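You operate a simulated robot arm through the tools that you are given. There is no shell and no other tool. Be economical: measure what you need, move in short steps, check, and stop when the job is done.

The job below is to be done with a simulated two-armed robot. You get a single attempt, and the scene is never put back.

TASK
Wipe up the spill on the top of the yellow-marked table with the blue cloth and put it back.
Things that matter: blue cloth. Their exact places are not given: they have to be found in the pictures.

It is judged by the outcome, as a careful person would: the job done as asked, and still so three seconds after it is handed in. It fails if anything else is knocked over, pushed out of place, dropped, spilled or broken. Flat cloth is picked up by pressing the open fingertips on it (5 to 10 N) and closing them slowly along it; thin cloth reads only 2 to 8 mm in the jaws.

THE ROBOT
Two 7-joint arms with two-finger grippers on one trunk, on a base that drives. Base frame: it is fixed to the floor where the robot stands at the start and does not move with it; the origin is under the middle of the robot, x ahead of it, y to its left, z up; the surface under the hand at the start is at about z = 0.765. Readings come in m, rad, newtons and seconds.
The left shoulder is at the start at [0.141, 0.176, 0.922], the right one opposite. With the tool pointing down near the work surface each hand reaches from about 0.1 to 0.94 m from the robot's upright axis, wherever it stands, measured 20 degrees to its own side. Payload 2.94 kg a hand.
The TCP of each hand is the grasp point between the finger pads, 0.03 m short of the fingertips. In the tool frame z runs along the fingers and y along their closing line. The gripper opens to 0.138 m. The gripper's body begins 0.109 m behind the TCP.
Orientation is that of the tool frame in the base frame, as a unit quaternion [w, x, y, z]. With the fingers straight down and closing along the base's y, the tool's x points along the base's -x, its y along +y and its z along -z.

THE INTERFACE
- The arms move only by the tool step_arm. It takes "left_plan", "right_plan" or both (then of equal length, played together; a hand with none holds still); each is a list of rows, each a list of 6 numbers: the shift along the base's x, y, z in cm, then the turn, a rotation vector about the base's x, y, z in rad. In form: [[dx, dy, dz, wx, wy, wz], ...]. A call has 1 to 10 rows; each row is the pose to reach, as a shift and turn from the pose commanded when the call began. "left_claw" and "right_claw" are, for a hand that has rows, the gripper command, from -1 (shut) to 1 (fully open), values between in proportion, set as the call begins (left out, the last holds). Rows are played at 5 a second. More than 0.05 m and 0.15 rad between two rows, or a gripper value outside its range, and nothing of the call is played. Where a pose cannot be reached the arm comes as near as it can. A force on the tool above 40 N (or 10 N above the force at the start of the call, whichever is more), or a blocked arm, ends the call early, and 0.2 s more pass. Each finger halts on what it meets, pressing with about 31 N; the grip force reading is that of the motor and also rises with nothing between the fingers. The clock runs only during rows and for 0.2 s after the last one: add rows that repeat a pose to give the fingers time. The reply holds the time, the measured pose of the TCP, the force on the tool along the base axes, the opening and the grip force, in the units named above and with some noise, with the torque about the TCP (base axes, N m) and any sound that the robot's microphone picked up.
- Cameras (640 x 400 px; columns grow to the right, rows downward): "scene" is now at [0.2886, 0.0626, 1.379]; the picture's right is [0.82, -0.57, -0.00], its down [-0.46, -0.65, -0.60] and it looks along [0.35, 0.49, -0.80] (base axes); focal length 257 px, centre (320, 200). "left" rides on the left gripper at [0.071, -0.019, -0.146] in its tool frame; the picture's right is [0.26, 0.96, 0.00], its down [-0.85, 0.23, -0.48] and it looks along [-0.46, 0.12, 0.88] (tool axes); focal length 280 px, centre (320, 200). "right" rides on the right gripper at [0.071, 0.019, -0.146] in its tool frame; the picture's right is [-0.26, 0.97, 0.00], its down [-0.85, -0.23, -0.48] and it looks along [-0.46, -0.12, 0.88] (tool axes); focal length 280 px, centre (320, 200).
- capture(camera): a new picture of that camera. No time passes.
- lift_body(by): slides the trunk up (or, below 0, down) by that many m; the arms and the scene camera ride with it, the base frame stays. It gives what a move gives, with no picture.
- drive_base(legs): drives the robot by 1 to 6 legs, each [ahead, turn to the left] in m and rad, along the robot's own axes; the way and the turn of a leg run together, so that a leg with both is an arc; at most 1.5 m and 3.142 rad a leg. The arms and the cameras ride along, it lands a little off, and it stops where it bumps. It gives what a move gives.
- pan_tilt(pan, tilt): turns the head with the scene camera to pan (to the left, within 2.094 rad either way) and tilt (down, from -0.506 to 1.204), counted from straight ahead of the robot. It gives what a move gives.
- probe_pixels(camera, pixels): for up to 12 pixels [column, row] of the newest picture of that camera ("zoom" is the newest enlarged one), the place [x, y, z] in the base frame of the surface seen there, good to about 0.003 m. No time passes.
- close_up(camera, box): a new picture of the part [left, top, right, bottom] of that camera's present view, enlarged. No time passes.
- sign_off(): hands the job in; it is judged then, once.

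Keep the steps short. Do not move on a guess: measure, check each grasp and each placing, and mend mistakes. In all there are 80 turns and 78 pictures (those below and enlarged ones count). Leave the grippers open and the arms clear of the work at the hand-in unless told otherwise, and finish with a single line.

The tools are called after "Emit:" as a command line: name --argument value ..., lists and objects as JSON in quotes. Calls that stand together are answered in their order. step_arm: Moves the arms, as the interface text tells. Its arguments: {"type":"object","properties":{"left_plan":{"type":"array","items":{"type":"array","items":{"type":"number"}}},"left_claw":{"type":"number"},"right_plan":{"type":"array","items":{"type":"array","items":{"type":"number"}}},"right_claw":{"type":"number"}},"required":[]} The other tools are called the same way: lift_body (by) slides the trunk up or down; drive_base (legs) drives the base; pan_tilt (pan, tilt) turns the head that bears the scene camera; capture (camera) takes a picture; probe_pixels (camera, pixels) gives the place of the surface under pixels of a picture; close_up (camera, box) takes an enlarged picture of a part of a camera's view; sign_off () hands the job in.

At the start:

```text
time: 0.0
left_position: [0.4005, 0.583, 1.0478]
left_orientation: [0.0, 0.0, 1.0, 0.001]
left_force: [0.0, 0.1, 1.0]
left_ft_torque: [0.0, 0.02, 0.01]
left_grip_width: 0.138
left_gripper_force: 0.0
right_position: [0.5021, 0.0885, 1.0538]
right_orientation: [-0.001, 0.001, 1.0, 0.0]
right_force: [-0.1, 0.2, -1.2]
right_ft_torque: [0.03, -0.01, 0.02]
right_grip_width: 0.1382
right_gripper_force: 0.0
trunk travel left (down, up): [-0.1, 0.634]
robot x, y, heading: [-0.0038, -0.0028, -0.001]
head pan, tilt: [0.958, 0.922]
```

scene: 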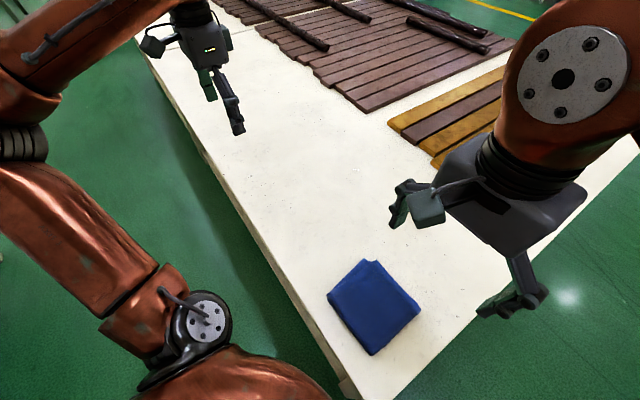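
right: 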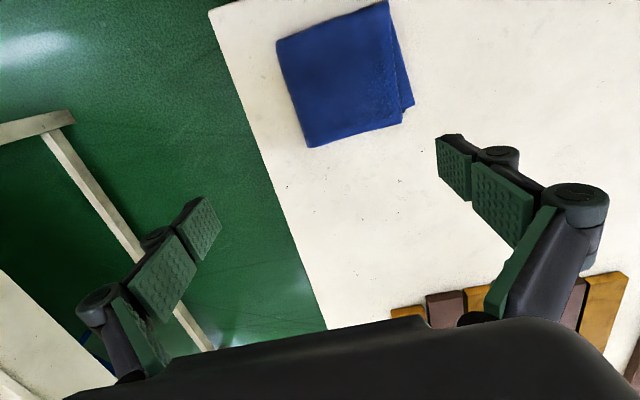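
left: 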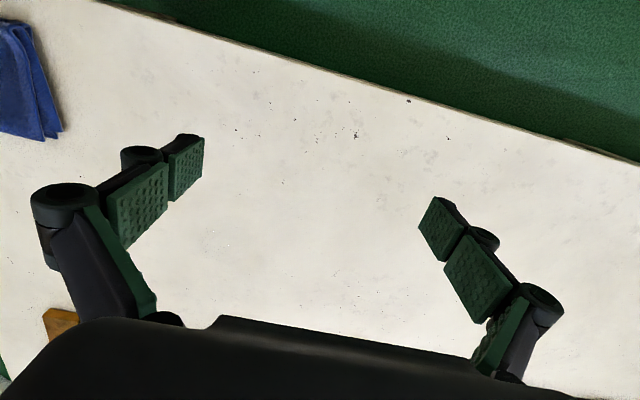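

The folded blue cloth is on the table ahead, at about (373,305) in the scene picture. I don't see a spill or a yellow mark yet. I'll measure the cloth first, then turn the head to look around.

Emit:
probe_pixels --camera "scene" --pixels '[[373, 262], [329, 298], [370, 353], [419, 310], [373, 305], [300, 200], [345, 385], [150, 60], [450, 140], [440, 330]]'

Emit:
pan_tilt --pan 0.0 --tilt 0.6

Emit:
capture --camera "scene"

```text
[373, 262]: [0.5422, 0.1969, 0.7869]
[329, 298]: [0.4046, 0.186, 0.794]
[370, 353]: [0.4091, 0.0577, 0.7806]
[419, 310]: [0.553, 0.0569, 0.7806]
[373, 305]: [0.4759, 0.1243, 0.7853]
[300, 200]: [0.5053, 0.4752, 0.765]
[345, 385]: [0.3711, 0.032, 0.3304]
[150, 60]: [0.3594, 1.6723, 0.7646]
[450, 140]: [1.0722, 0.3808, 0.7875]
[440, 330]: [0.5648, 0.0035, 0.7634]
```

```text
time: 1.2
left_position: [0.4003, 0.5833, 1.0482]
left_orientation: [-0.001, -0.001, 1.0, 0.001]
left_force: [0.0, -0.4, -1.3]
left_ft_torque: [-0.01, 0.0, 0.02]
left_grip_width: 0.138
left_gripper_force: 0.0
right_position: [0.5025, 0.0883, 1.0531]
right_orientation: [-0.001, 0.0, 1.0, 0.0]
right_force: [-0.1, 0.0, 0.5]
right_ft_torque: [0.0, 0.04, 0.02]
right_grip_width: 0.1381
right_gripper_force: 0.1
trunk travel left (down, up): [-0.1, 0.634]
robot x, y, heading: [0.0002, -0.0022, -0.003]
head pan, tilt: [0.0, 0.6]
```

```text
74 pictures are left
```

scene: 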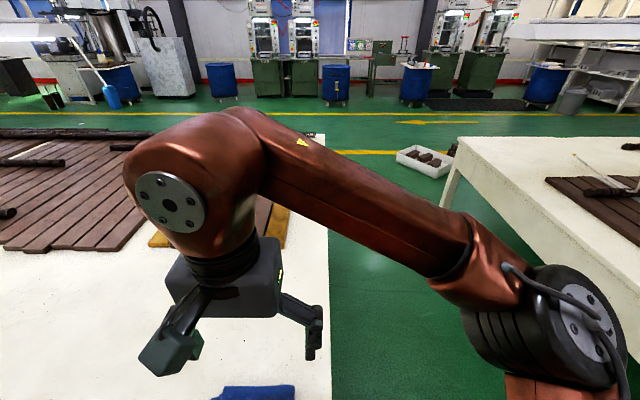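

There's a second table to the right. I'll pan both ways to find the yellow marking and the spill.

Emit:
pan_tilt --pan -0.9 --tilt 0.6

Emit:
capture --camera "scene"

Emit:
pan_tilt --pan -1.9 --tilt 0.6

Emit:
capture --camera "scene"

Emit:
pan_tilt --pan 1.3 --tilt 0.6

Emit:
capture --camera "scene"

```text
time: 2.4
left_position: [0.399, 0.5824, 1.0471]
left_orientation: [0.001, 0.0, 1.0, 0.0]
left_force: [-0.7, -0.3, 0.0]
left_ft_torque: [0.01, 0.02, -0.01]
left_grip_width: 0.138
left_gripper_force: 0.0
right_position: [0.5012, 0.0893, 1.054]
right_orientation: [-0.001, 0.0, 1.0, 0.0]
right_force: [1.5, 0.8, -0.1]
right_ft_torque: [0.01, -0.01, -0.02]
right_grip_width: 0.1378
right_gripper_force: 0.0
trunk travel left (down, up): [-0.1, 0.634]
robot x, y, heading: [-0.0011, -0.0013, 0.0]
head pan, tilt: [-0.901, 0.6]
```

```text
73 pictures are left
```

scene: 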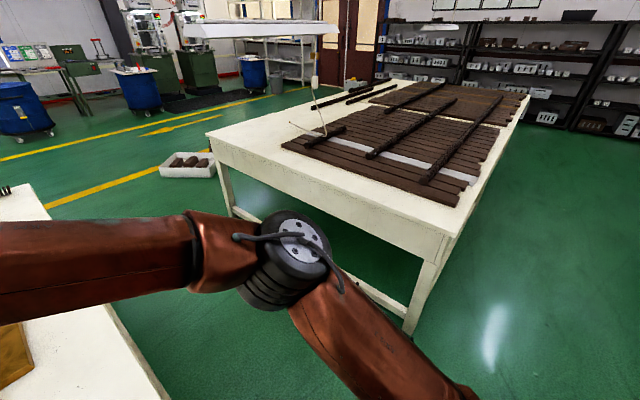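

```text
time: 3.7
left_position: [0.3999, 0.5827, 1.0486]
left_orientation: [0.0, 0.0, 1.0, 0.001]
left_force: [0.3, -0.4, 0.6]
left_ft_torque: [-0.02, 0.0, 0.01]
left_grip_width: 0.138
left_gripper_force: 0.1
right_position: [0.5029, 0.0884, 1.0545]
right_orientation: [-0.001, 0.0, 1.0, 0.0]
right_force: [1.4, 0.2, 0.6]
right_ft_torque: [0.02, 0.02, 0.0]
right_grip_width: 0.1376
right_gripper_force: 0.1
trunk travel left (down, up): [-0.1, 0.634]
robot x, y, heading: [-0.0001, 0.0024, 0.002]
head pan, tilt: [-1.901, 0.6]
```

```text
72 pictures are left
```

scene: 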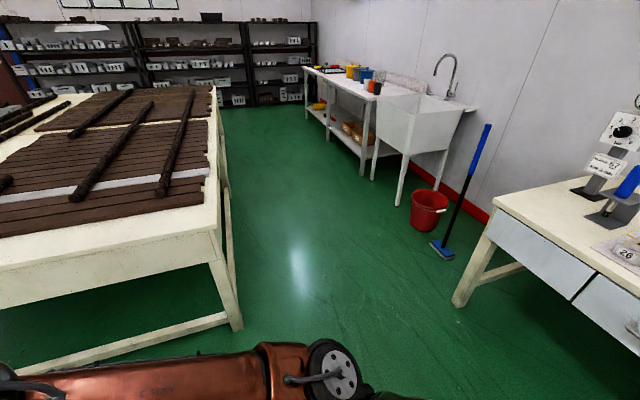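

```text
time: 6.4
left_position: [0.4009, 0.5829, 1.047]
left_orientation: [0.0, 0.0, 1.0, 0.0]
left_force: [0.4, 0.6, 0.3]
left_ft_torque: [-0.02, -0.01, -0.03]
left_grip_width: 0.1381
left_gripper_force: 0.0
right_position: [0.5019, 0.0888, 1.0538]
right_orientation: [-0.001, 0.0, 1.0, 0.0]
right_force: [0.7, 1.4, 0.2]
right_ft_torque: [-0.01, 0.0, -0.02]
right_grip_width: 0.138
right_gripper_force: 0.1
trunk travel left (down, up): [-0.1, 0.634]
robot x, y, heading: [-0.0008, -0.0006, 0.003]
head pan, tilt: [1.3, 0.6]
```

```text
71 pictures are left
```

scene: 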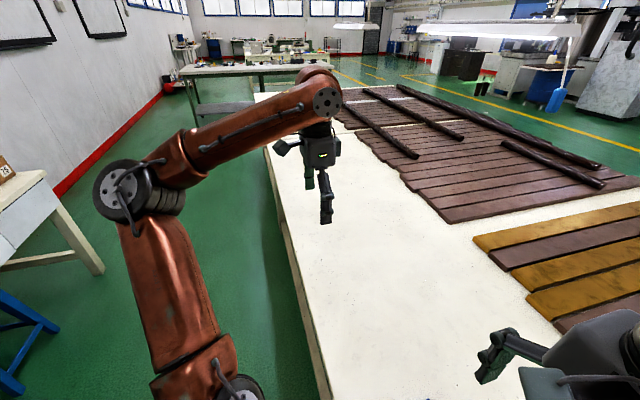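

No spill or clear marking so far. I'll look behind on both sides and enlarge the parts of these tables I can see.

Emit:
close_up --camera "scene" --box '[160, 20, 420, 182]'

Emit:
pan_tilt --pan 2.09 --tilt 0.6

Emit:
capture --camera "scene"

Emit:
pan_tilt --pan 0.6 --tilt 0.5

Emit:
capture --camera "scene"

Emit:
pan_tilt --pan -0.6 --tilt 0.4

Emit:
close_up --camera "scene" --box '[200, 100, 640, 375]'

```text
2.46 times, centred on (290, 101) of scene
```

zoom: 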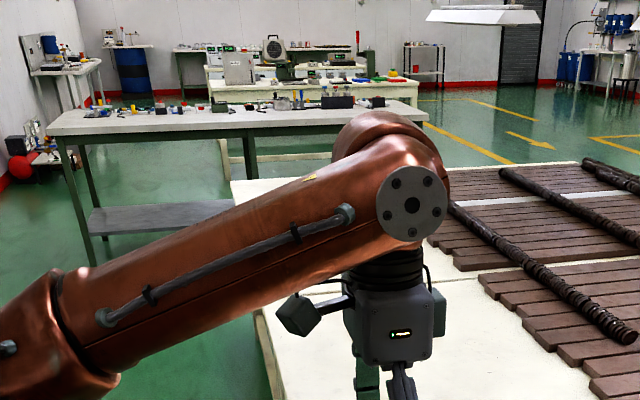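

```text
time: 7.6
left_position: [0.4001, 0.5839, 1.0475]
left_orientation: [0.0, 0.0, 1.0, 0.0]
left_force: [0.9, -0.3, 0.1]
left_ft_torque: [-0.02, 0.0, -0.02]
left_grip_width: 0.1379
left_gripper_force: 0.1
right_position: [0.5033, 0.0886, 1.0533]
right_orientation: [-0.001, 0.0, 1.0, 0.0]
right_force: [0.5, -0.2, 0.9]
right_ft_torque: [0.01, 0.01, -0.01]
right_grip_width: 0.1382
right_gripper_force: 0.1
trunk travel left (down, up): [-0.1, 0.634]
robot x, y, heading: [0.0024, -0.0, 0.002]
head pan, tilt: [2.089, 0.6]
```

```text
69 pictures are left
```

scene: 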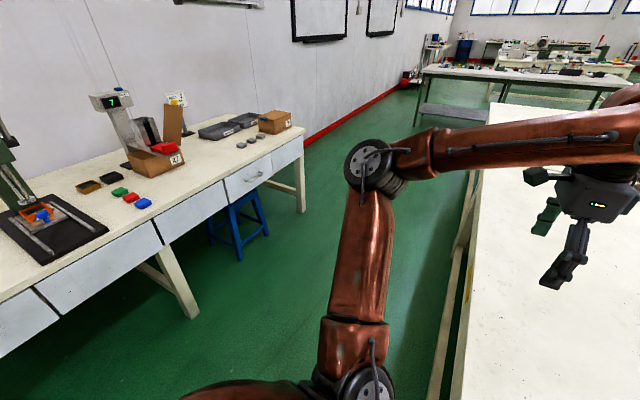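

```text
time: 9.2
left_position: [0.4007, 0.5829, 1.0477]
left_orientation: [-0.001, 0.0, 1.0, 0.0]
left_force: [0.6, -0.5, -0.5]
left_ft_torque: [0.01, -0.01, 0.04]
left_grip_width: 0.1381
left_gripper_force: 0.1
right_position: [0.5035, 0.0894, 1.0536]
right_orientation: [-0.001, 0.0, 1.0, 0.0]
right_force: [0.1, 0.1, 0.0]
right_ft_torque: [-0.01, -0.02, 0.03]
right_grip_width: 0.138
right_gripper_force: 0.0
trunk travel left (down, up): [-0.1, 0.634]
robot x, y, heading: [-0.0008, 0.0007, 0.001]
head pan, tilt: [0.6, 0.499]
```

```text
68 pictures are left
```

scene: 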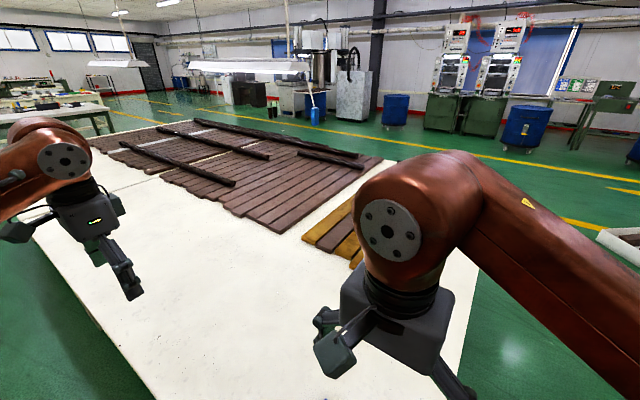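

```text
time: 10.6
left_position: [0.3996, 0.5823, 1.047]
left_orientation: [0.001, 0.0, 1.0, 0.0]
left_force: [-0.4, 0.6, 0.0]
left_ft_torque: [-0.01, 0.0, 0.02]
left_grip_width: 0.1381
left_gripper_force: 0.1
right_position: [0.5037, 0.0897, 1.0536]
right_orientation: [-0.001, 0.0, 1.0, -0.001]
right_force: [0.3, 0.4, 0.2]
right_ft_torque: [-0.01, 0.0, -0.01]
right_grip_width: 0.138
right_gripper_force: 0.1
trunk travel left (down, up): [-0.1, 0.634]
robot x, y, heading: [0.0016, -0.0014, 0.002]
head pan, tilt: [-0.6, 0.4]
```

```text
1.45 times, centred on (420, 238) of scene
```

zoom: 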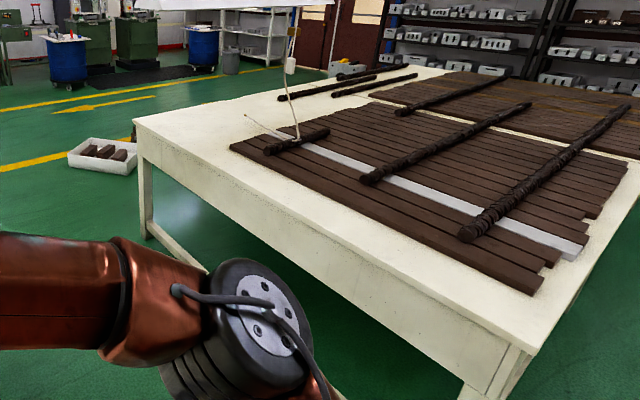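

In the view to the left, something yellow shows on the near edge of this table, around (467,285). I'll enlarge it and look down at the table again.

Emit:
pan_tilt --pan 2.0 --tilt 0.75

Emit:
close_up --camera "scene" --box '[340, 100, 640, 288]'

Emit:
pan_tilt --pan 1.2 --tilt 1.0

Emit:
capture --camera "scene"

Emit:
pan_tilt --pan 0.2 --tilt 1.1

Emit:
capture --camera "scene"

```text
time: 12.9
left_position: [0.399, 0.5828, 1.0474]
left_orientation: [0.001, 0.0, 1.0, 0.0]
left_force: [-0.4, 0.0, 0.2]
left_ft_torque: [-0.01, 0.02, -0.02]
left_grip_width: 0.1381
left_gripper_force: 0.0
right_position: [0.5036, 0.0887, 1.0535]
right_orientation: [0.0, 0.001, 1.0, 0.0]
right_force: [0.1, 0.2, 0.1]
right_ft_torque: [0.01, -0.01, -0.02]
right_grip_width: 0.1378
right_gripper_force: 0.0
trunk travel left (down, up): [-0.1, 0.634]
robot x, y, heading: [0.0004, 0.0005, -0.0]
head pan, tilt: [2.0, 0.75]
```

```text
2.13 times, centred on (490, 194) of scene
```

zoom: 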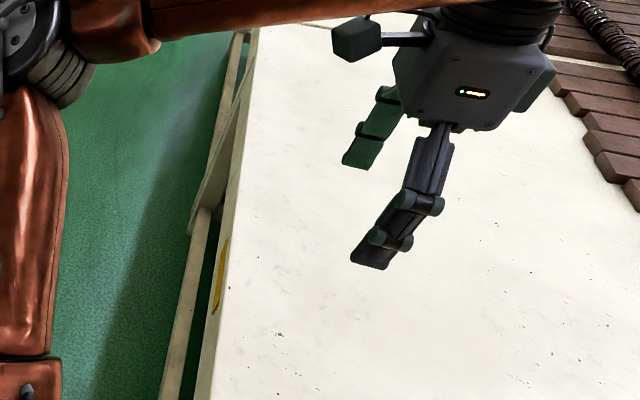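

```text
time: 14.0
left_position: [0.3995, 0.582, 1.0474]
left_orientation: [0.0, 0.0, 1.0, 0.0]
left_force: [0.5, -0.6, 0.6]
left_ft_torque: [0.0, 0.0, 0.01]
left_grip_width: 0.138
left_gripper_force: 0.1
right_position: [0.503, 0.0896, 1.0551]
right_orientation: [-0.001, 0.0, 1.0, -0.001]
right_force: [0.1, 0.3, -0.4]
right_ft_torque: [-0.01, -0.01, 0.01]
right_grip_width: 0.1379
right_gripper_force: 0.0
trunk travel left (down, up): [-0.1, 0.634]
robot x, y, heading: [-0.0038, 0.0018, -0.004]
head pan, tilt: [1.201, 1.0]
```

```text
65 pictures are left
```

scene: 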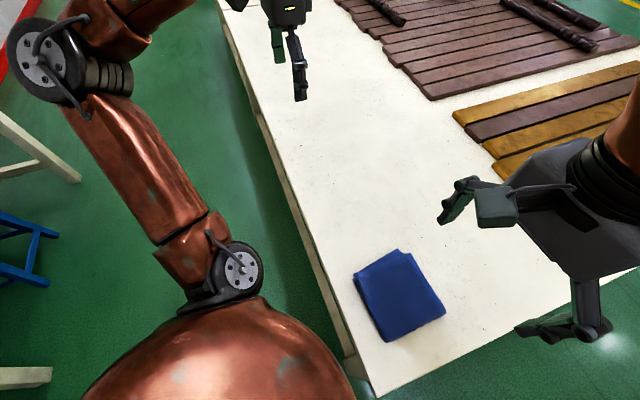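

```text
time: 15.3
left_position: [0.3994, 0.583, 1.0477]
left_orientation: [0.0, 0.001, 1.0, 0.0]
left_force: [-0.2, 0.7, -0.4]
left_ft_torque: [0.0, 0.0, -0.03]
left_grip_width: 0.1381
left_gripper_force: 0.0
right_position: [0.5034, 0.0896, 1.0536]
right_orientation: [-0.001, -0.001, 1.0, 0.001]
right_force: [0.9, 0.2, 0.2]
right_ft_torque: [-0.04, -0.02, 0.0]
right_grip_width: 0.1381
right_gripper_force: 0.0
trunk travel left (down, up): [-0.1, 0.634]
robot x, y, heading: [0.0022, -0.0003, 0.001]
head pan, tilt: [0.201, 1.1]
```

```text
64 pictures are left
```

scene: 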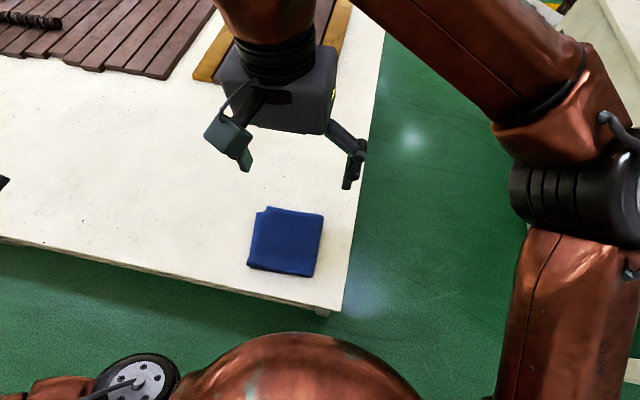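

The yellow strip is on the edge of this table, so the spill must be on its top. It may be hidden or clear liquid. I'll look more closely at the far left end and at the area behind the right gripper.

Emit:
pan_tilt --pan 1.45 --tilt 0.7

Emit:
close_up --camera "scene" --box '[240, 30, 560, 230]'

Emit:
close_up --camera "scene" --box '[280, 180, 620, 392]'

Emit:
step_arm --right_plan '[[0, -4, 4, 0, 0, 0], [0, -8, 8, 0, 0, 0], [0, -12, 10, 0, 0, 0], [0, -16, 10, 0, 0, 0], [0, -20, 10, 0, 0, 0], [0, -24, 10, 0, 0, 0], [0, -28, 10, 0, 0, 0]]' --left_plan '[[-4, 0, 4, 0, 0, 0], [-4, 0, 8, 0, 0, 0], [-4, 0, 12, 0, 0, 0], [-4, 0, 14, 0, 0, 0], [-4, 0, 14, 0, 0, 0], [-4, 0, 14, 0, 0, 0], [-4, 0, 14, 0, 0, 0]]'

Emit:
capture --camera "right"

Emit:
capture --camera "left"

Emit:
pan_tilt --pan 0.5 --tilt 0.8

Emit:
capture --camera "scene"

```text
time: 16.7
left_position: [0.401, 0.5819, 1.0477]
left_orientation: [0.0, 0.0, 1.0, -0.001]
left_force: [0.1, -0.6, 0.0]
left_ft_torque: [-0.01, 0.02, 0.0]
left_grip_width: 0.1381
left_gripper_force: 0.0
right_position: [0.5024, 0.0878, 1.0546]
right_orientation: [-0.001, 0.0, 1.0, 0.0]
right_force: [0.3, -0.6, -0.4]
right_ft_torque: [0.0, 0.01, -0.03]
right_grip_width: 0.138
right_gripper_force: 0.1
trunk travel left (down, up): [-0.1, 0.634]
robot x, y, heading: [0.0, -0.0013, -0.001]
head pan, tilt: [1.45, 0.7]
```

```text
2.00 times, centred on (400, 130) of scene
```

zoom: 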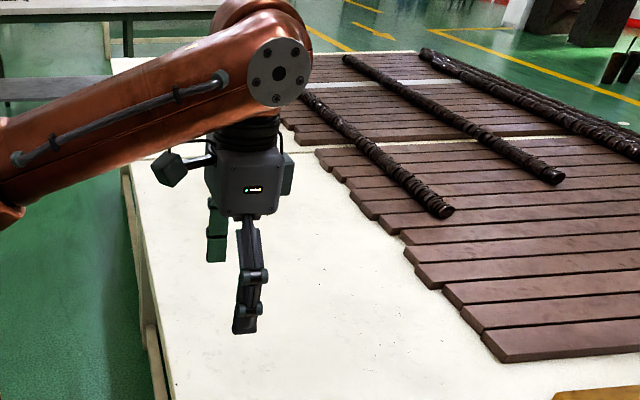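

```text
1.88 times, centred on (450, 286) of scene
```

zoom: 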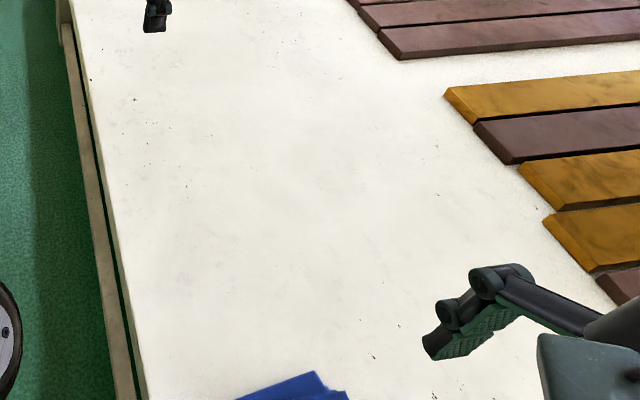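

```text
refused: row 1 steps farther than a row can; nothing moved
```

```text
61 pictures are left
```

right: 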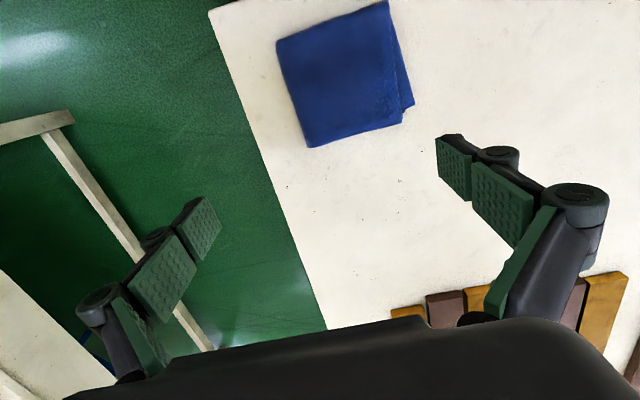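

```text
60 pictures are left
```

left: 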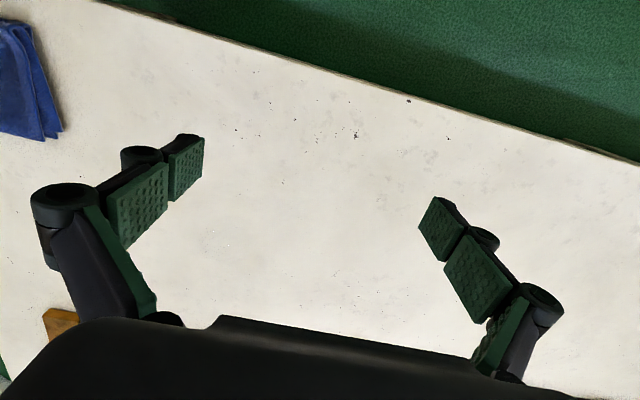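

```text
time: 17.9
left_position: [0.3999, 0.584, 1.0475]
left_orientation: [0.0, 0.0, 1.0, 0.0]
left_force: [0.1, -0.5, -0.6]
left_ft_torque: [0.0, -0.02, 0.01]
left_grip_width: 0.1381
left_gripper_force: 0.1
right_position: [0.503, 0.0895, 1.0543]
right_orientation: [-0.001, 0.0, 1.0, 0.0]
right_force: [-0.2, -0.6, 1.0]
right_ft_torque: [0.01, 0.01, 0.01]
right_grip_width: 0.1379
right_gripper_force: 0.0
trunk travel left (down, up): [-0.1, 0.634]
robot x, y, heading: [-0.0006, 0.0001, 0.001]
head pan, tilt: [0.499, 0.799]
```

```text
59 pictures are left
```

scene: 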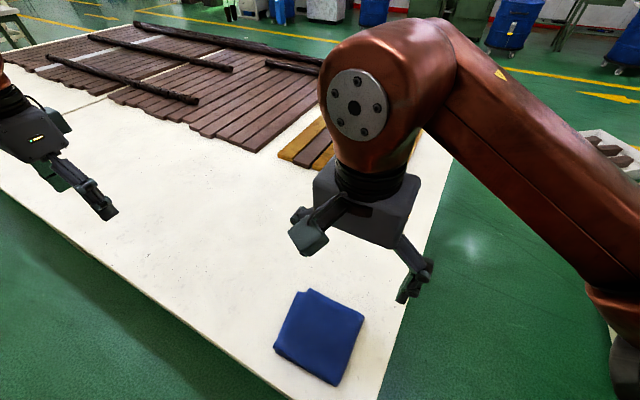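

Nothing is visible yet on the open part of the table. The areas behind both arms are still hidden, so I'll move both hands up and aside.

Emit:
step_arm --right_plan '[[0, -3, 3, 0, 0, 0], [0, -6, 6, 0, 0, 0], [0, -10, 8, 0, 0, 0], [0, -14, 9, 0, 0, 0], [-3, -17, 9, 0, 0, 0], [-6, -20, 9, 0, 0, 0], [-9, -23, 9, 0, 0, 0], [-12, -26, 9, 0, 0, 0]]' --left_plan '[[0, -3, 3, 0, 0, 0], [0, -6, 6, 0, 0, 0], [0, -10, 7, 0, 0, 0], [0, -14, 7, 0, 0, 0], [0, -18, 7, 0, 0, 0], [0, -22, 7, 0, 0, 0], [0, -26, 7, 0, 0, 0], [0, -28, 7, 0, 0, 0]]'

Emit:
capture --camera "scene"

Emit:
pan_tilt --pan 1.2 --tilt 0.6

Emit:
capture --camera "scene"

```text
time: 19.8
left_position: [0.4, 0.3025, 1.1184]
left_orientation: [0.0, -0.001, 1.0, 0.001]
left_force: [0.1, -0.1, -0.4]
left_ft_torque: [0.01, 0.02, -0.03]
left_grip_width: 0.138
left_gripper_force: 0.0
right_position: [0.3821, -0.17, 1.1382]
right_orientation: [0.0, 0.0, 1.0, 0.001]
right_force: [0.2, 0.6, -0.4]
right_ft_torque: [0.02, 0.03, 0.02]
right_grip_width: 0.138
right_gripper_force: 0.1
right hand out of reach, approached as far as the arm can: row 8
trunk travel left (down, up): [-0.1, 0.634]
robot x, y, heading: [0.0001, 0.0042, -0.001]
head pan, tilt: [0.499, 0.799]
```

```text
58 pictures are left
```

scene: 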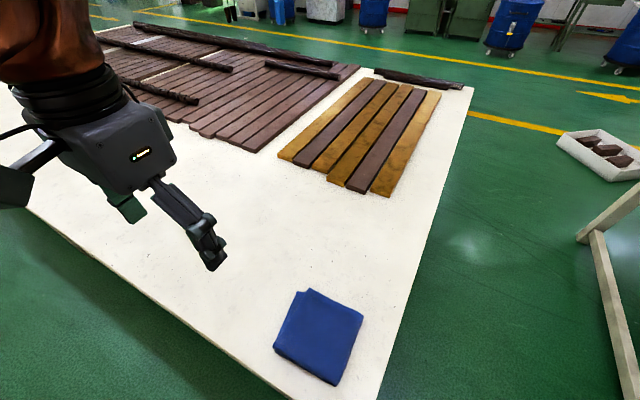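

```text
time: 20.8
left_position: [0.4004, 0.3019, 1.1184]
left_orientation: [0.0, 0.0, 1.0, 0.0]
left_force: [-0.1, 0.1, -0.8]
left_ft_torque: [0.02, 0.0, 0.01]
left_grip_width: 0.1382
left_gripper_force: 0.1
right_position: [0.384, -0.1694, 1.1387]
right_orientation: [0.0, 0.0, 1.0, 0.002]
right_force: [-0.3, 0.2, -0.2]
right_ft_torque: [-0.02, 0.02, 0.01]
right_grip_width: 0.138
right_gripper_force: 0.1
trunk travel left (down, up): [-0.1, 0.634]
robot x, y, heading: [0.0029, 0.0026, 0.001]
head pan, tilt: [1.201, 0.6]
```

```text
57 pictures are left
```

scene: 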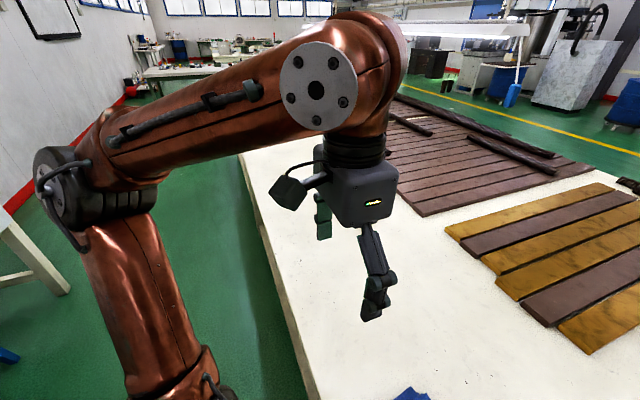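

The far left part of the top is still hidden behind the left arm. Raising the trunk gives a steeper view.

Emit:
lift_body --by 0.5

Emit:
capture --camera "scene"

Emit:
pan_tilt --pan 1.7 --tilt 0.7

Emit:
capture --camera "scene"

Emit:
pan_tilt --pan -0.7 --tilt 0.6

Emit:
capture --camera "scene"

```text
refused: 0.5 is not a number from -0.4 to 0.4
```

```text
56 pictures are left
```

scene: 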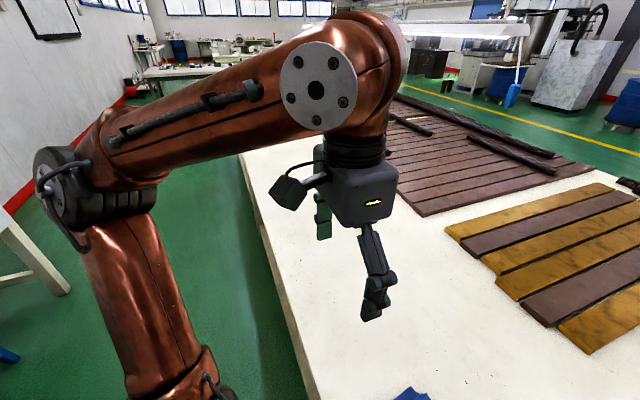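

```text
time: 21.8
left_position: [0.4011, 0.3035, 1.1187]
left_orientation: [0.0, 0.0, 1.0, 0.0]
left_force: [0.9, -0.4, 0.3]
left_ft_torque: [0.0, 0.0, 0.02]
left_grip_width: 0.1381
left_gripper_force: 0.1
right_position: [0.3836, -0.1686, 1.1388]
right_orientation: [-0.001, 0.001, 1.0, 0.002]
right_force: [1.3, 0.0, -0.1]
right_ft_torque: [0.05, -0.02, -0.02]
right_grip_width: 0.1379
right_gripper_force: 0.1
trunk travel left (down, up): [-0.1, 0.634]
robot x, y, heading: [0.0021, 0.0005, -0.001]
head pan, tilt: [1.7, 0.7]
```

```text
55 pictures are left
```

scene: 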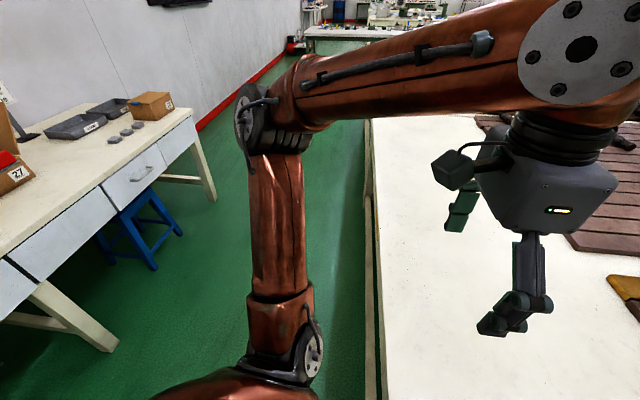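

```text
time: 23.9
left_position: [0.4009, 0.303, 1.1184]
left_orientation: [0.0, 0.0, 1.0, 0.0]
left_force: [0.6, 0.0, -0.4]
left_ft_torque: [0.04, 0.01, -0.01]
left_grip_width: 0.138
left_gripper_force: 0.1
right_position: [0.3835, -0.1686, 1.138]
right_orientation: [-0.001, 0.0, 1.0, 0.002]
right_force: [0.3, 0.4, -0.1]
right_ft_torque: [-0.02, -0.01, 0.04]
right_grip_width: 0.138
right_gripper_force: 0.1
trunk travel left (down, up): [-0.1, 0.634]
robot x, y, heading: [-0.001, -0.0061, -0.003]
head pan, tilt: [-0.7, 0.6]
```

```text
54 pictures are left
```

scene: 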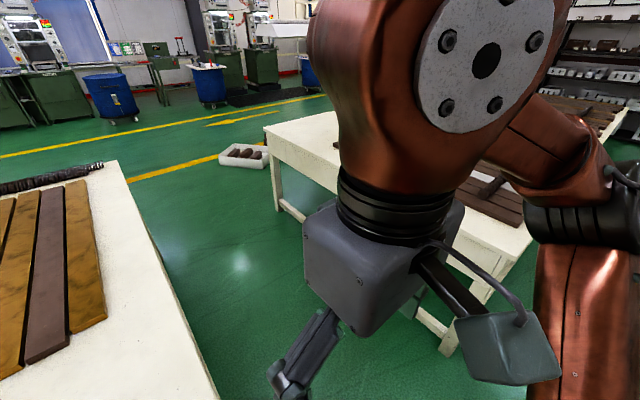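

Lift is limited to 0.4 m. I'll raise it by 0.4 and look left and at the table top.

Emit:
lift_body --by 0.4

Emit:
pan_tilt --pan 1.1 --tilt 0.8

Emit:
capture --camera "scene"

Emit:
capture --camera "left"

Emit:
pan_tilt --pan 1.8 --tilt 0.6

Emit:
capture --camera "scene"

```text
time: 27.8
left_position: [0.4006, 0.3027, 1.5185]
left_orientation: [0.001, 0.0, 1.0, -0.001]
left_force: [0.3, 0.7, -1.0]
left_ft_torque: [0.0, -0.02, 0.03]
left_grip_width: 0.138
left_gripper_force: 0.1
right_position: [0.3827, -0.1678, 1.5401]
right_orientation: [-0.001, 0.001, 1.0, 0.001]
right_force: [0.0, 0.2, -0.8]
right_ft_torque: [-0.03, 0.0, -0.02]
right_grip_width: 0.1383
right_gripper_force: 0.0
trunk travel left (down, up): [-0.5, 0.234]
robot x, y, heading: [0.0011, 0.0026, 0.008]
head pan, tilt: [-0.7, 0.6]
```

```text
time: 29.6
left_position: [0.3989, 0.3023, 1.5185]
left_orientation: [-0.001, -0.001, 1.0, 0.0]
left_force: [-0.3, -0.1, -0.5]
left_ft_torque: [-0.02, -0.01, 0.01]
left_grip_width: 0.1381
left_gripper_force: 0.1
right_position: [0.382, -0.1686, 1.5401]
right_orientation: [-0.001, 0.001, 1.0, 0.0]
right_force: [0.5, 0.0, -0.1]
right_ft_torque: [0.01, 0.0, 0.0]
right_grip_width: 0.1381
right_gripper_force: 0.1
trunk travel left (down, up): [-0.5, 0.234]
robot x, y, heading: [0.002, -0.0011, -0.006]
head pan, tilt: [1.1, 0.799]
```

```text
53 pictures are left
```

scene: 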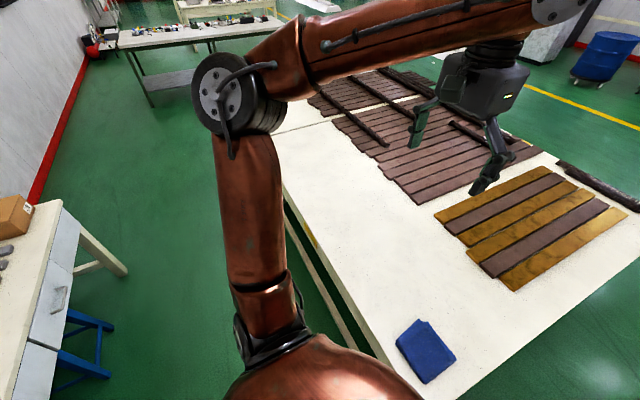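

```text
52 pictures are left
```

left: 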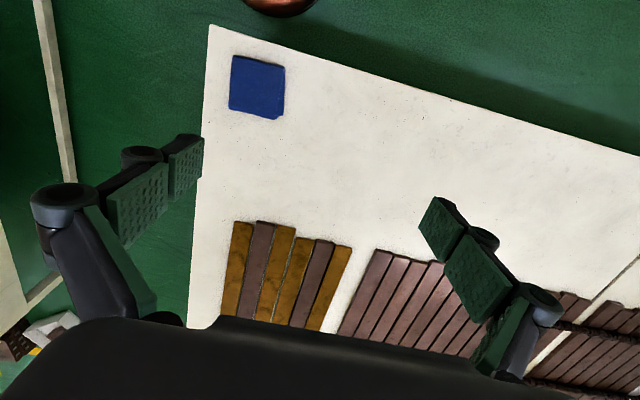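

```text
time: 30.6
left_position: [0.4004, 0.3026, 1.5186]
left_orientation: [0.0, 0.0, 1.0, 0.0]
left_force: [0.1, 0.3, 0.5]
left_ft_torque: [0.02, 0.0, 0.0]
left_grip_width: 0.1381
left_gripper_force: 0.0
right_position: [0.3829, -0.1683, 1.5396]
right_orientation: [-0.001, 0.001, 1.0, 0.0]
right_force: [0.0, 0.0, -0.2]
right_ft_torque: [-0.03, -0.01, 0.02]
right_grip_width: 0.1381
right_gripper_force: 0.1
trunk travel left (down, up): [-0.5, 0.234]
robot x, y, heading: [-0.0013, -0.0006, 0.0]
head pan, tilt: [1.799, 0.6]
```

```text
51 pictures are left
```

scene: 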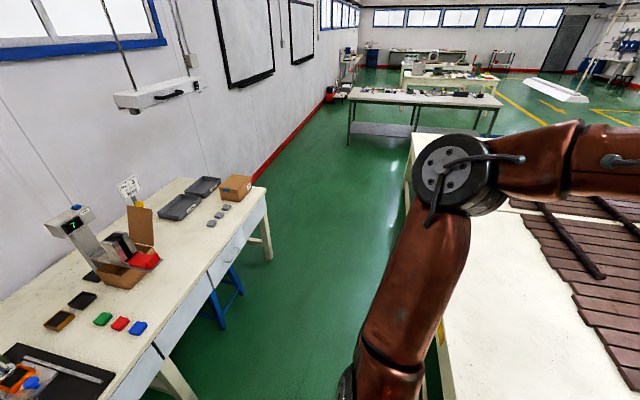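

The table has a seam further left and no obvious puddle, so the spill may be clear. I'll enlarge parts of the left camera's view from above.

Emit:
close_up --camera "left" --box '[200, 30, 440, 180]'

Emit:
close_up --camera "left" --box '[400, 80, 640, 230]'

Emit:
close_up --camera "left" --box '[180, 120, 440, 282]'

Emit:
close_up --camera "scene" --box '[400, 110, 640, 260]'

```text
2.67 times, centred on (320, 105) of left
```

zoom: 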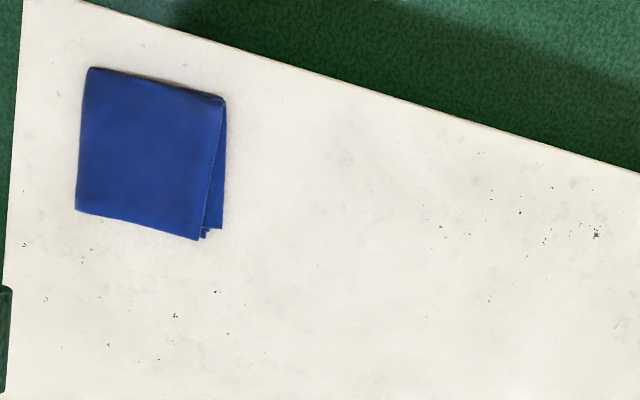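

```text
2.67 times, centred on (520, 155) of left
```

zoom: 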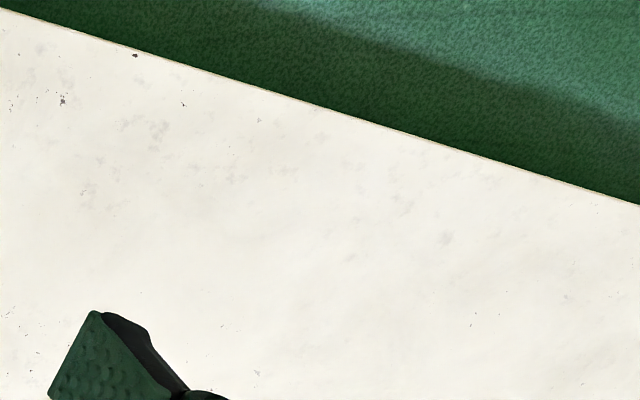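

```text
2.46 times, centred on (310, 201) of left
```

zoom: 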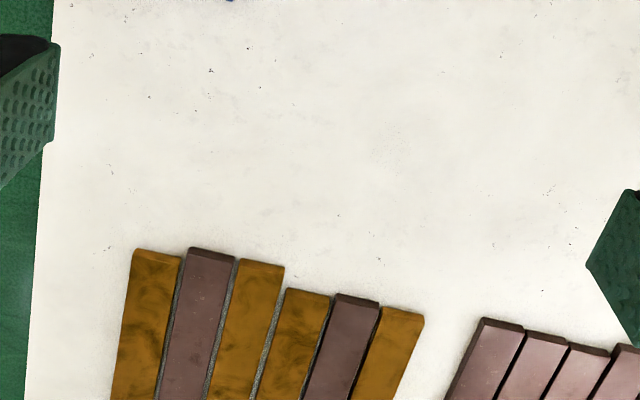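

```text
2.67 times, centred on (520, 185) of scene
```

zoom: 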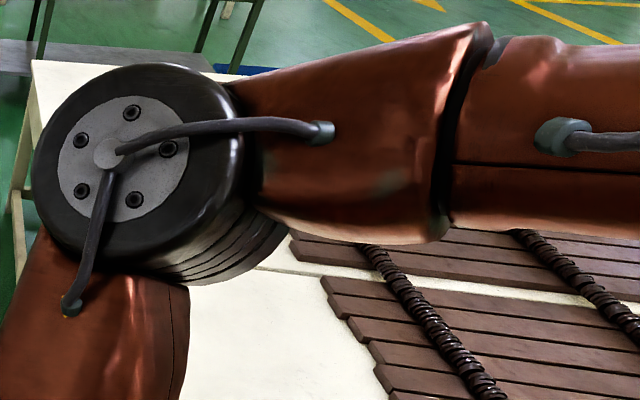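

Still no puddle here. I'll measure the yellow mark and seam, and check clearance to the desk behind before moving the base for a better view.

Emit:
pan_tilt --pan 1.1 --tilt 0.8

Emit:
capture --camera "scene"

Emit:
probe_pixels --camera "scene" --pixels '[[311, 234], [285, 132], [380, 358], [60, 215], [125, 270], [200, 40], [640, 260], [560, 162], [300, 120]]'

Emit:
pan_tilt --pan -2.09 --tilt 0.9

Emit:
capture --camera "scene"

Emit:
pan_tilt --pan 2.09 --tilt 0.9

Emit:
capture --camera "scene"

```text
time: 31.7
left_position: [0.401, 0.3025, 1.5177]
left_orientation: [0.0, 0.0, 1.0, 0.0]
left_force: [-0.9, -0.9, -0.4]
left_ft_torque: [-0.01, 0.01, 0.0]
left_grip_width: 0.138
left_gripper_force: 0.1
right_position: [0.3826, -0.1699, 1.5389]
right_orientation: [0.0, 0.0, 1.0, 0.0]
right_force: [0.3, -0.1, -0.6]
right_ft_torque: [0.0, 0.02, 0.02]
right_grip_width: 0.138
right_gripper_force: 0.1
trunk travel left (down, up): [-0.5, 0.234]
robot x, y, heading: [-0.0036, 0.0022, -0.003]
head pan, tilt: [1.1, 0.799]
```

```text
46 pictures are left
```

scene: 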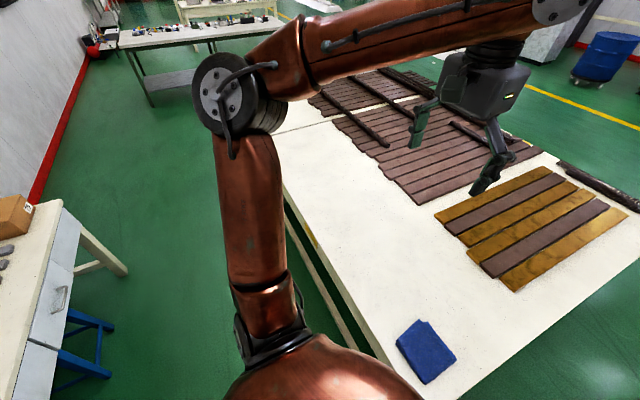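

```text
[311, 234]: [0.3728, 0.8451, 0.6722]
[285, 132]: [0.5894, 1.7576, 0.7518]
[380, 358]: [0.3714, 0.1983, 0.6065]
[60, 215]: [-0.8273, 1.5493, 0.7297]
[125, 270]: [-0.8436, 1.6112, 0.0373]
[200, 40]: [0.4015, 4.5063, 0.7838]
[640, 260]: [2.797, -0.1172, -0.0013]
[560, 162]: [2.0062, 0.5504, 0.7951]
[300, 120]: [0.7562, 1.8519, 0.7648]
```

```text
time: 34.5
left_position: [0.4001, 0.3018, 1.5174]
left_orientation: [0.0, 0.0, 1.0, 0.0]
left_force: [-0.1, 0.1, 0.4]
left_ft_torque: [-0.02, 0.04, -0.02]
left_grip_width: 0.1378
left_gripper_force: 0.0
right_position: [0.3828, -0.1685, 1.5397]
right_orientation: [0.0, 0.0, 1.0, 0.0]
right_force: [-0.1, 0.4, 0.8]
right_ft_torque: [0.0, -0.01, 0.02]
right_grip_width: 0.1378
right_gripper_force: 0.1
trunk travel left (down, up): [-0.5, 0.234]
robot x, y, heading: [0.0021, 0.001, -0.003]
head pan, tilt: [-2.089, 0.901]
```

```text
45 pictures are left
```

scene: 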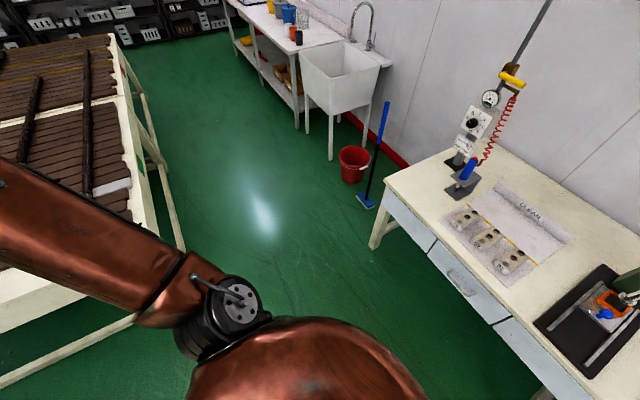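

```text
time: 37.8
left_position: [0.4, 0.3027, 1.5175]
left_orientation: [0.0, 0.001, 1.0, 0.0]
left_force: [0.2, 0.0, -0.6]
left_ft_torque: [0.02, 0.02, 0.01]
left_grip_width: 0.1381
left_gripper_force: 0.1
right_position: [0.3826, -0.1701, 1.5391]
right_orientation: [0.0, 0.0, 1.0, 0.0]
right_force: [-0.2, -0.5, 0.1]
right_ft_torque: [-0.02, 0.04, -0.02]
right_grip_width: 0.1379
right_gripper_force: 0.1
trunk travel left (down, up): [-0.5, 0.234]
robot x, y, heading: [-0.0007, -0.0009, -0.003]
head pan, tilt: [2.089, 0.901]
```

```text
44 pictures are left
```

scene: 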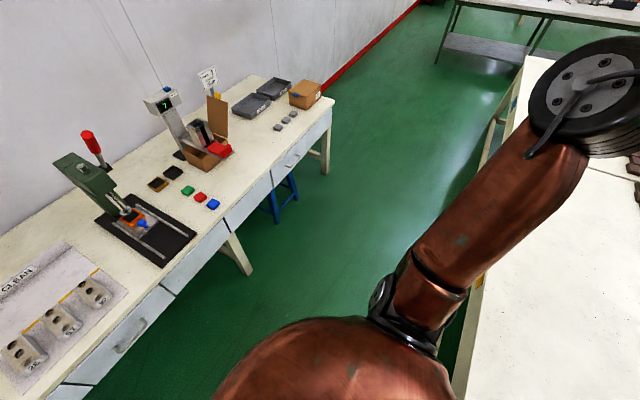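

Now it's clear: this near table has the yellow mark (y≈0.85), the abutting table has a blue one and the right-hand table a green one. So the spill is on the near table, between y≈-0.05 and 1.75. I'll enlarge the part that's been hidden, then turn the left arm away to see the rest.

Emit:
close_up --camera "scene" --box '[440, 90, 640, 215]'

Emit:
step_arm --left_plan '[[0, 4, 0, 0, 0, 0], [0, 8, 0, 0, 0, 0], [0, 12, 0, 0, 0, 0], [0, 16, 0, 0, 0, 0], [0, 20, 0, 0, 0, 0], [0, 24, 0, 0, 0, 0], [0, 28, 0, 0, 0, 0], [0, 32, 0, 0, 0, 0], [0, 36, 0, 0, 0, 0], [0, 40, 0, 0, 0, 0]]'

Emit:
capture --camera "left"

```text
3.20 times, centred on (540, 152) of scene
```

zoom: 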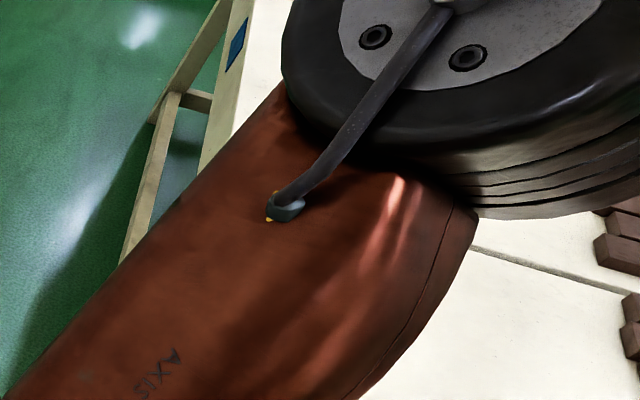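

```text
time: 40.0
left_position: [0.3943, 0.6955, 1.5055]
left_orientation: [0.0, 0.0, 1.0, 0.001]
left_force: [0.9, 0.5, 0.8]
left_ft_torque: [-0.04, -0.02, 0.02]
left_grip_width: 0.1374
left_gripper_force: 0.1
left hand out of reach, approached as far as the arm can: row 10
right_position: [0.3824, -0.1666, 1.5403]
right_orientation: [-0.001, 0.0, 1.0, -0.001]
right_force: [0.6, -0.2, 0.3]
right_ft_torque: [-0.05, -0.01, -0.01]
right_grip_width: 0.1378
right_gripper_force: 0.1
trunk travel left (down, up): [-0.5, 0.234]
robot x, y, heading: [-0.0006, 0.0006, 0.001]
head pan, tilt: [2.089, 0.901]
```

```text
42 pictures are left
```

left: 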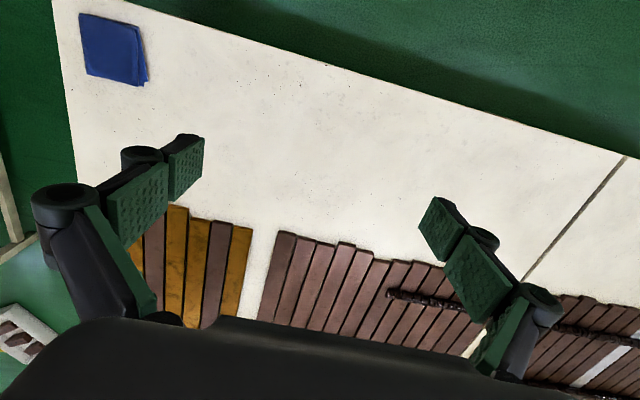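

The near half of the top has no obvious spill. Next is the far half, seen from this height.

Emit:
pan_tilt --pan 0.25 --tilt 0.75

Emit:
capture --camera "scene"

Emit:
close_up --camera "left" --box '[340, 90, 640, 278]'

Emit:
close_up --camera "left" --box '[120, 70, 420, 258]'

```text
time: 41.9
left_position: [0.3935, 0.6935, 1.5063]
left_orientation: [0.001, 0.0, 1.0, 0.001]
left_force: [0.2, 0.3, -0.9]
left_ft_torque: [0.03, -0.04, 0.02]
left_grip_width: 0.1379
left_gripper_force: 0.0
right_position: [0.3824, -0.1677, 1.539]
right_orientation: [-0.001, 0.0, 1.0, 0.0]
right_force: [0.1, 0.6, -0.1]
right_ft_torque: [0.0, -0.03, 0.0]
right_grip_width: 0.138
right_gripper_force: 0.1
trunk travel left (down, up): [-0.5, 0.234]
robot x, y, heading: [-0.0006, 0.0009, 0.004]
head pan, tilt: [0.25, 0.75]
```

```text
41 pictures are left
```

scene: 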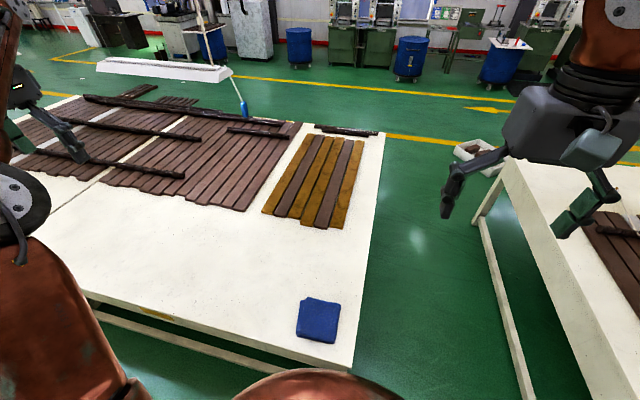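

```text
2.13 times, centred on (490, 184) of left
```

zoom: 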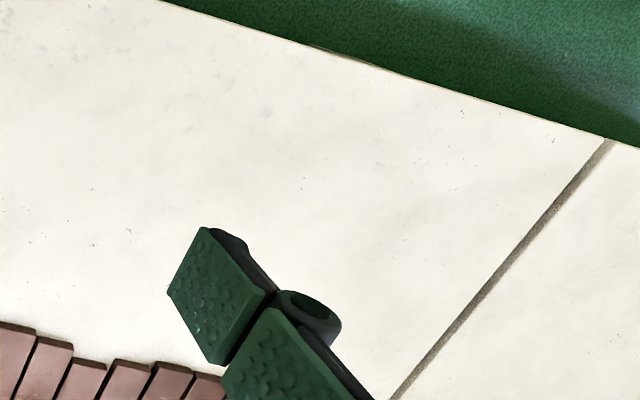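

```text
2.13 times, centred on (270, 164) of left
```

zoom: 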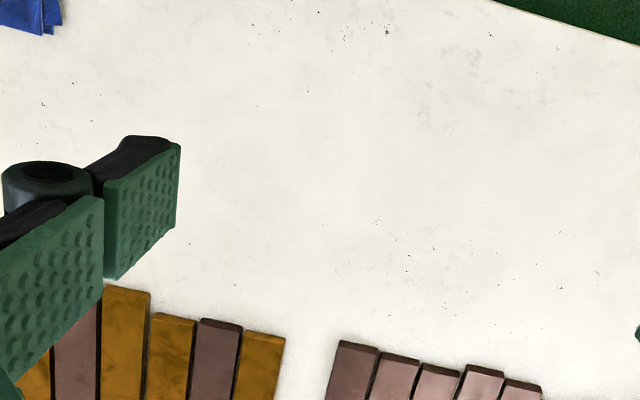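

The yellow mark is confirmed on the front apron at (157,315). A clear spill should show as a faint sheen, so I'll enlarge the bare top in several parts.

Emit:
close_up --camera "scene" --box '[180, 200, 370, 319]'

Emit:
close_up --camera "scene" --box '[40, 170, 230, 289]'

Emit:
close_up --camera "scene" --box '[220, 110, 400, 222]'

```text
3.36 times, centred on (275, 260) of scene
```

zoom: 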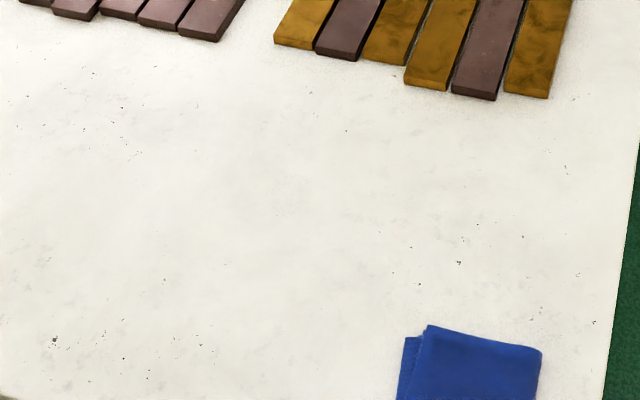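

```text
3.36 times, centred on (135, 230) of scene
```

zoom: 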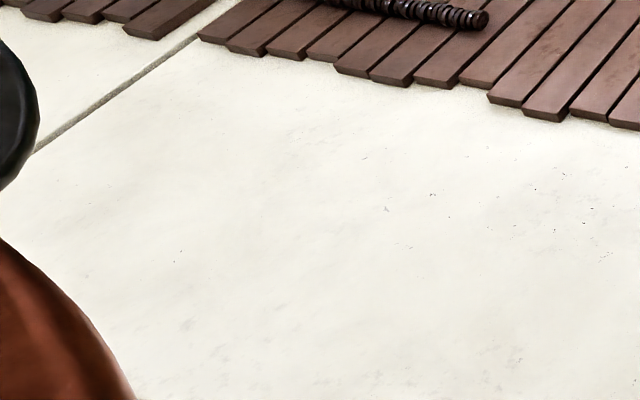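

```text
3.56 times, centred on (310, 166) of scene
```

zoom: 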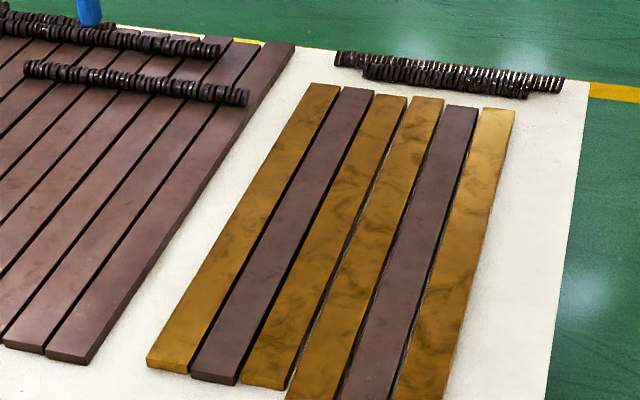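

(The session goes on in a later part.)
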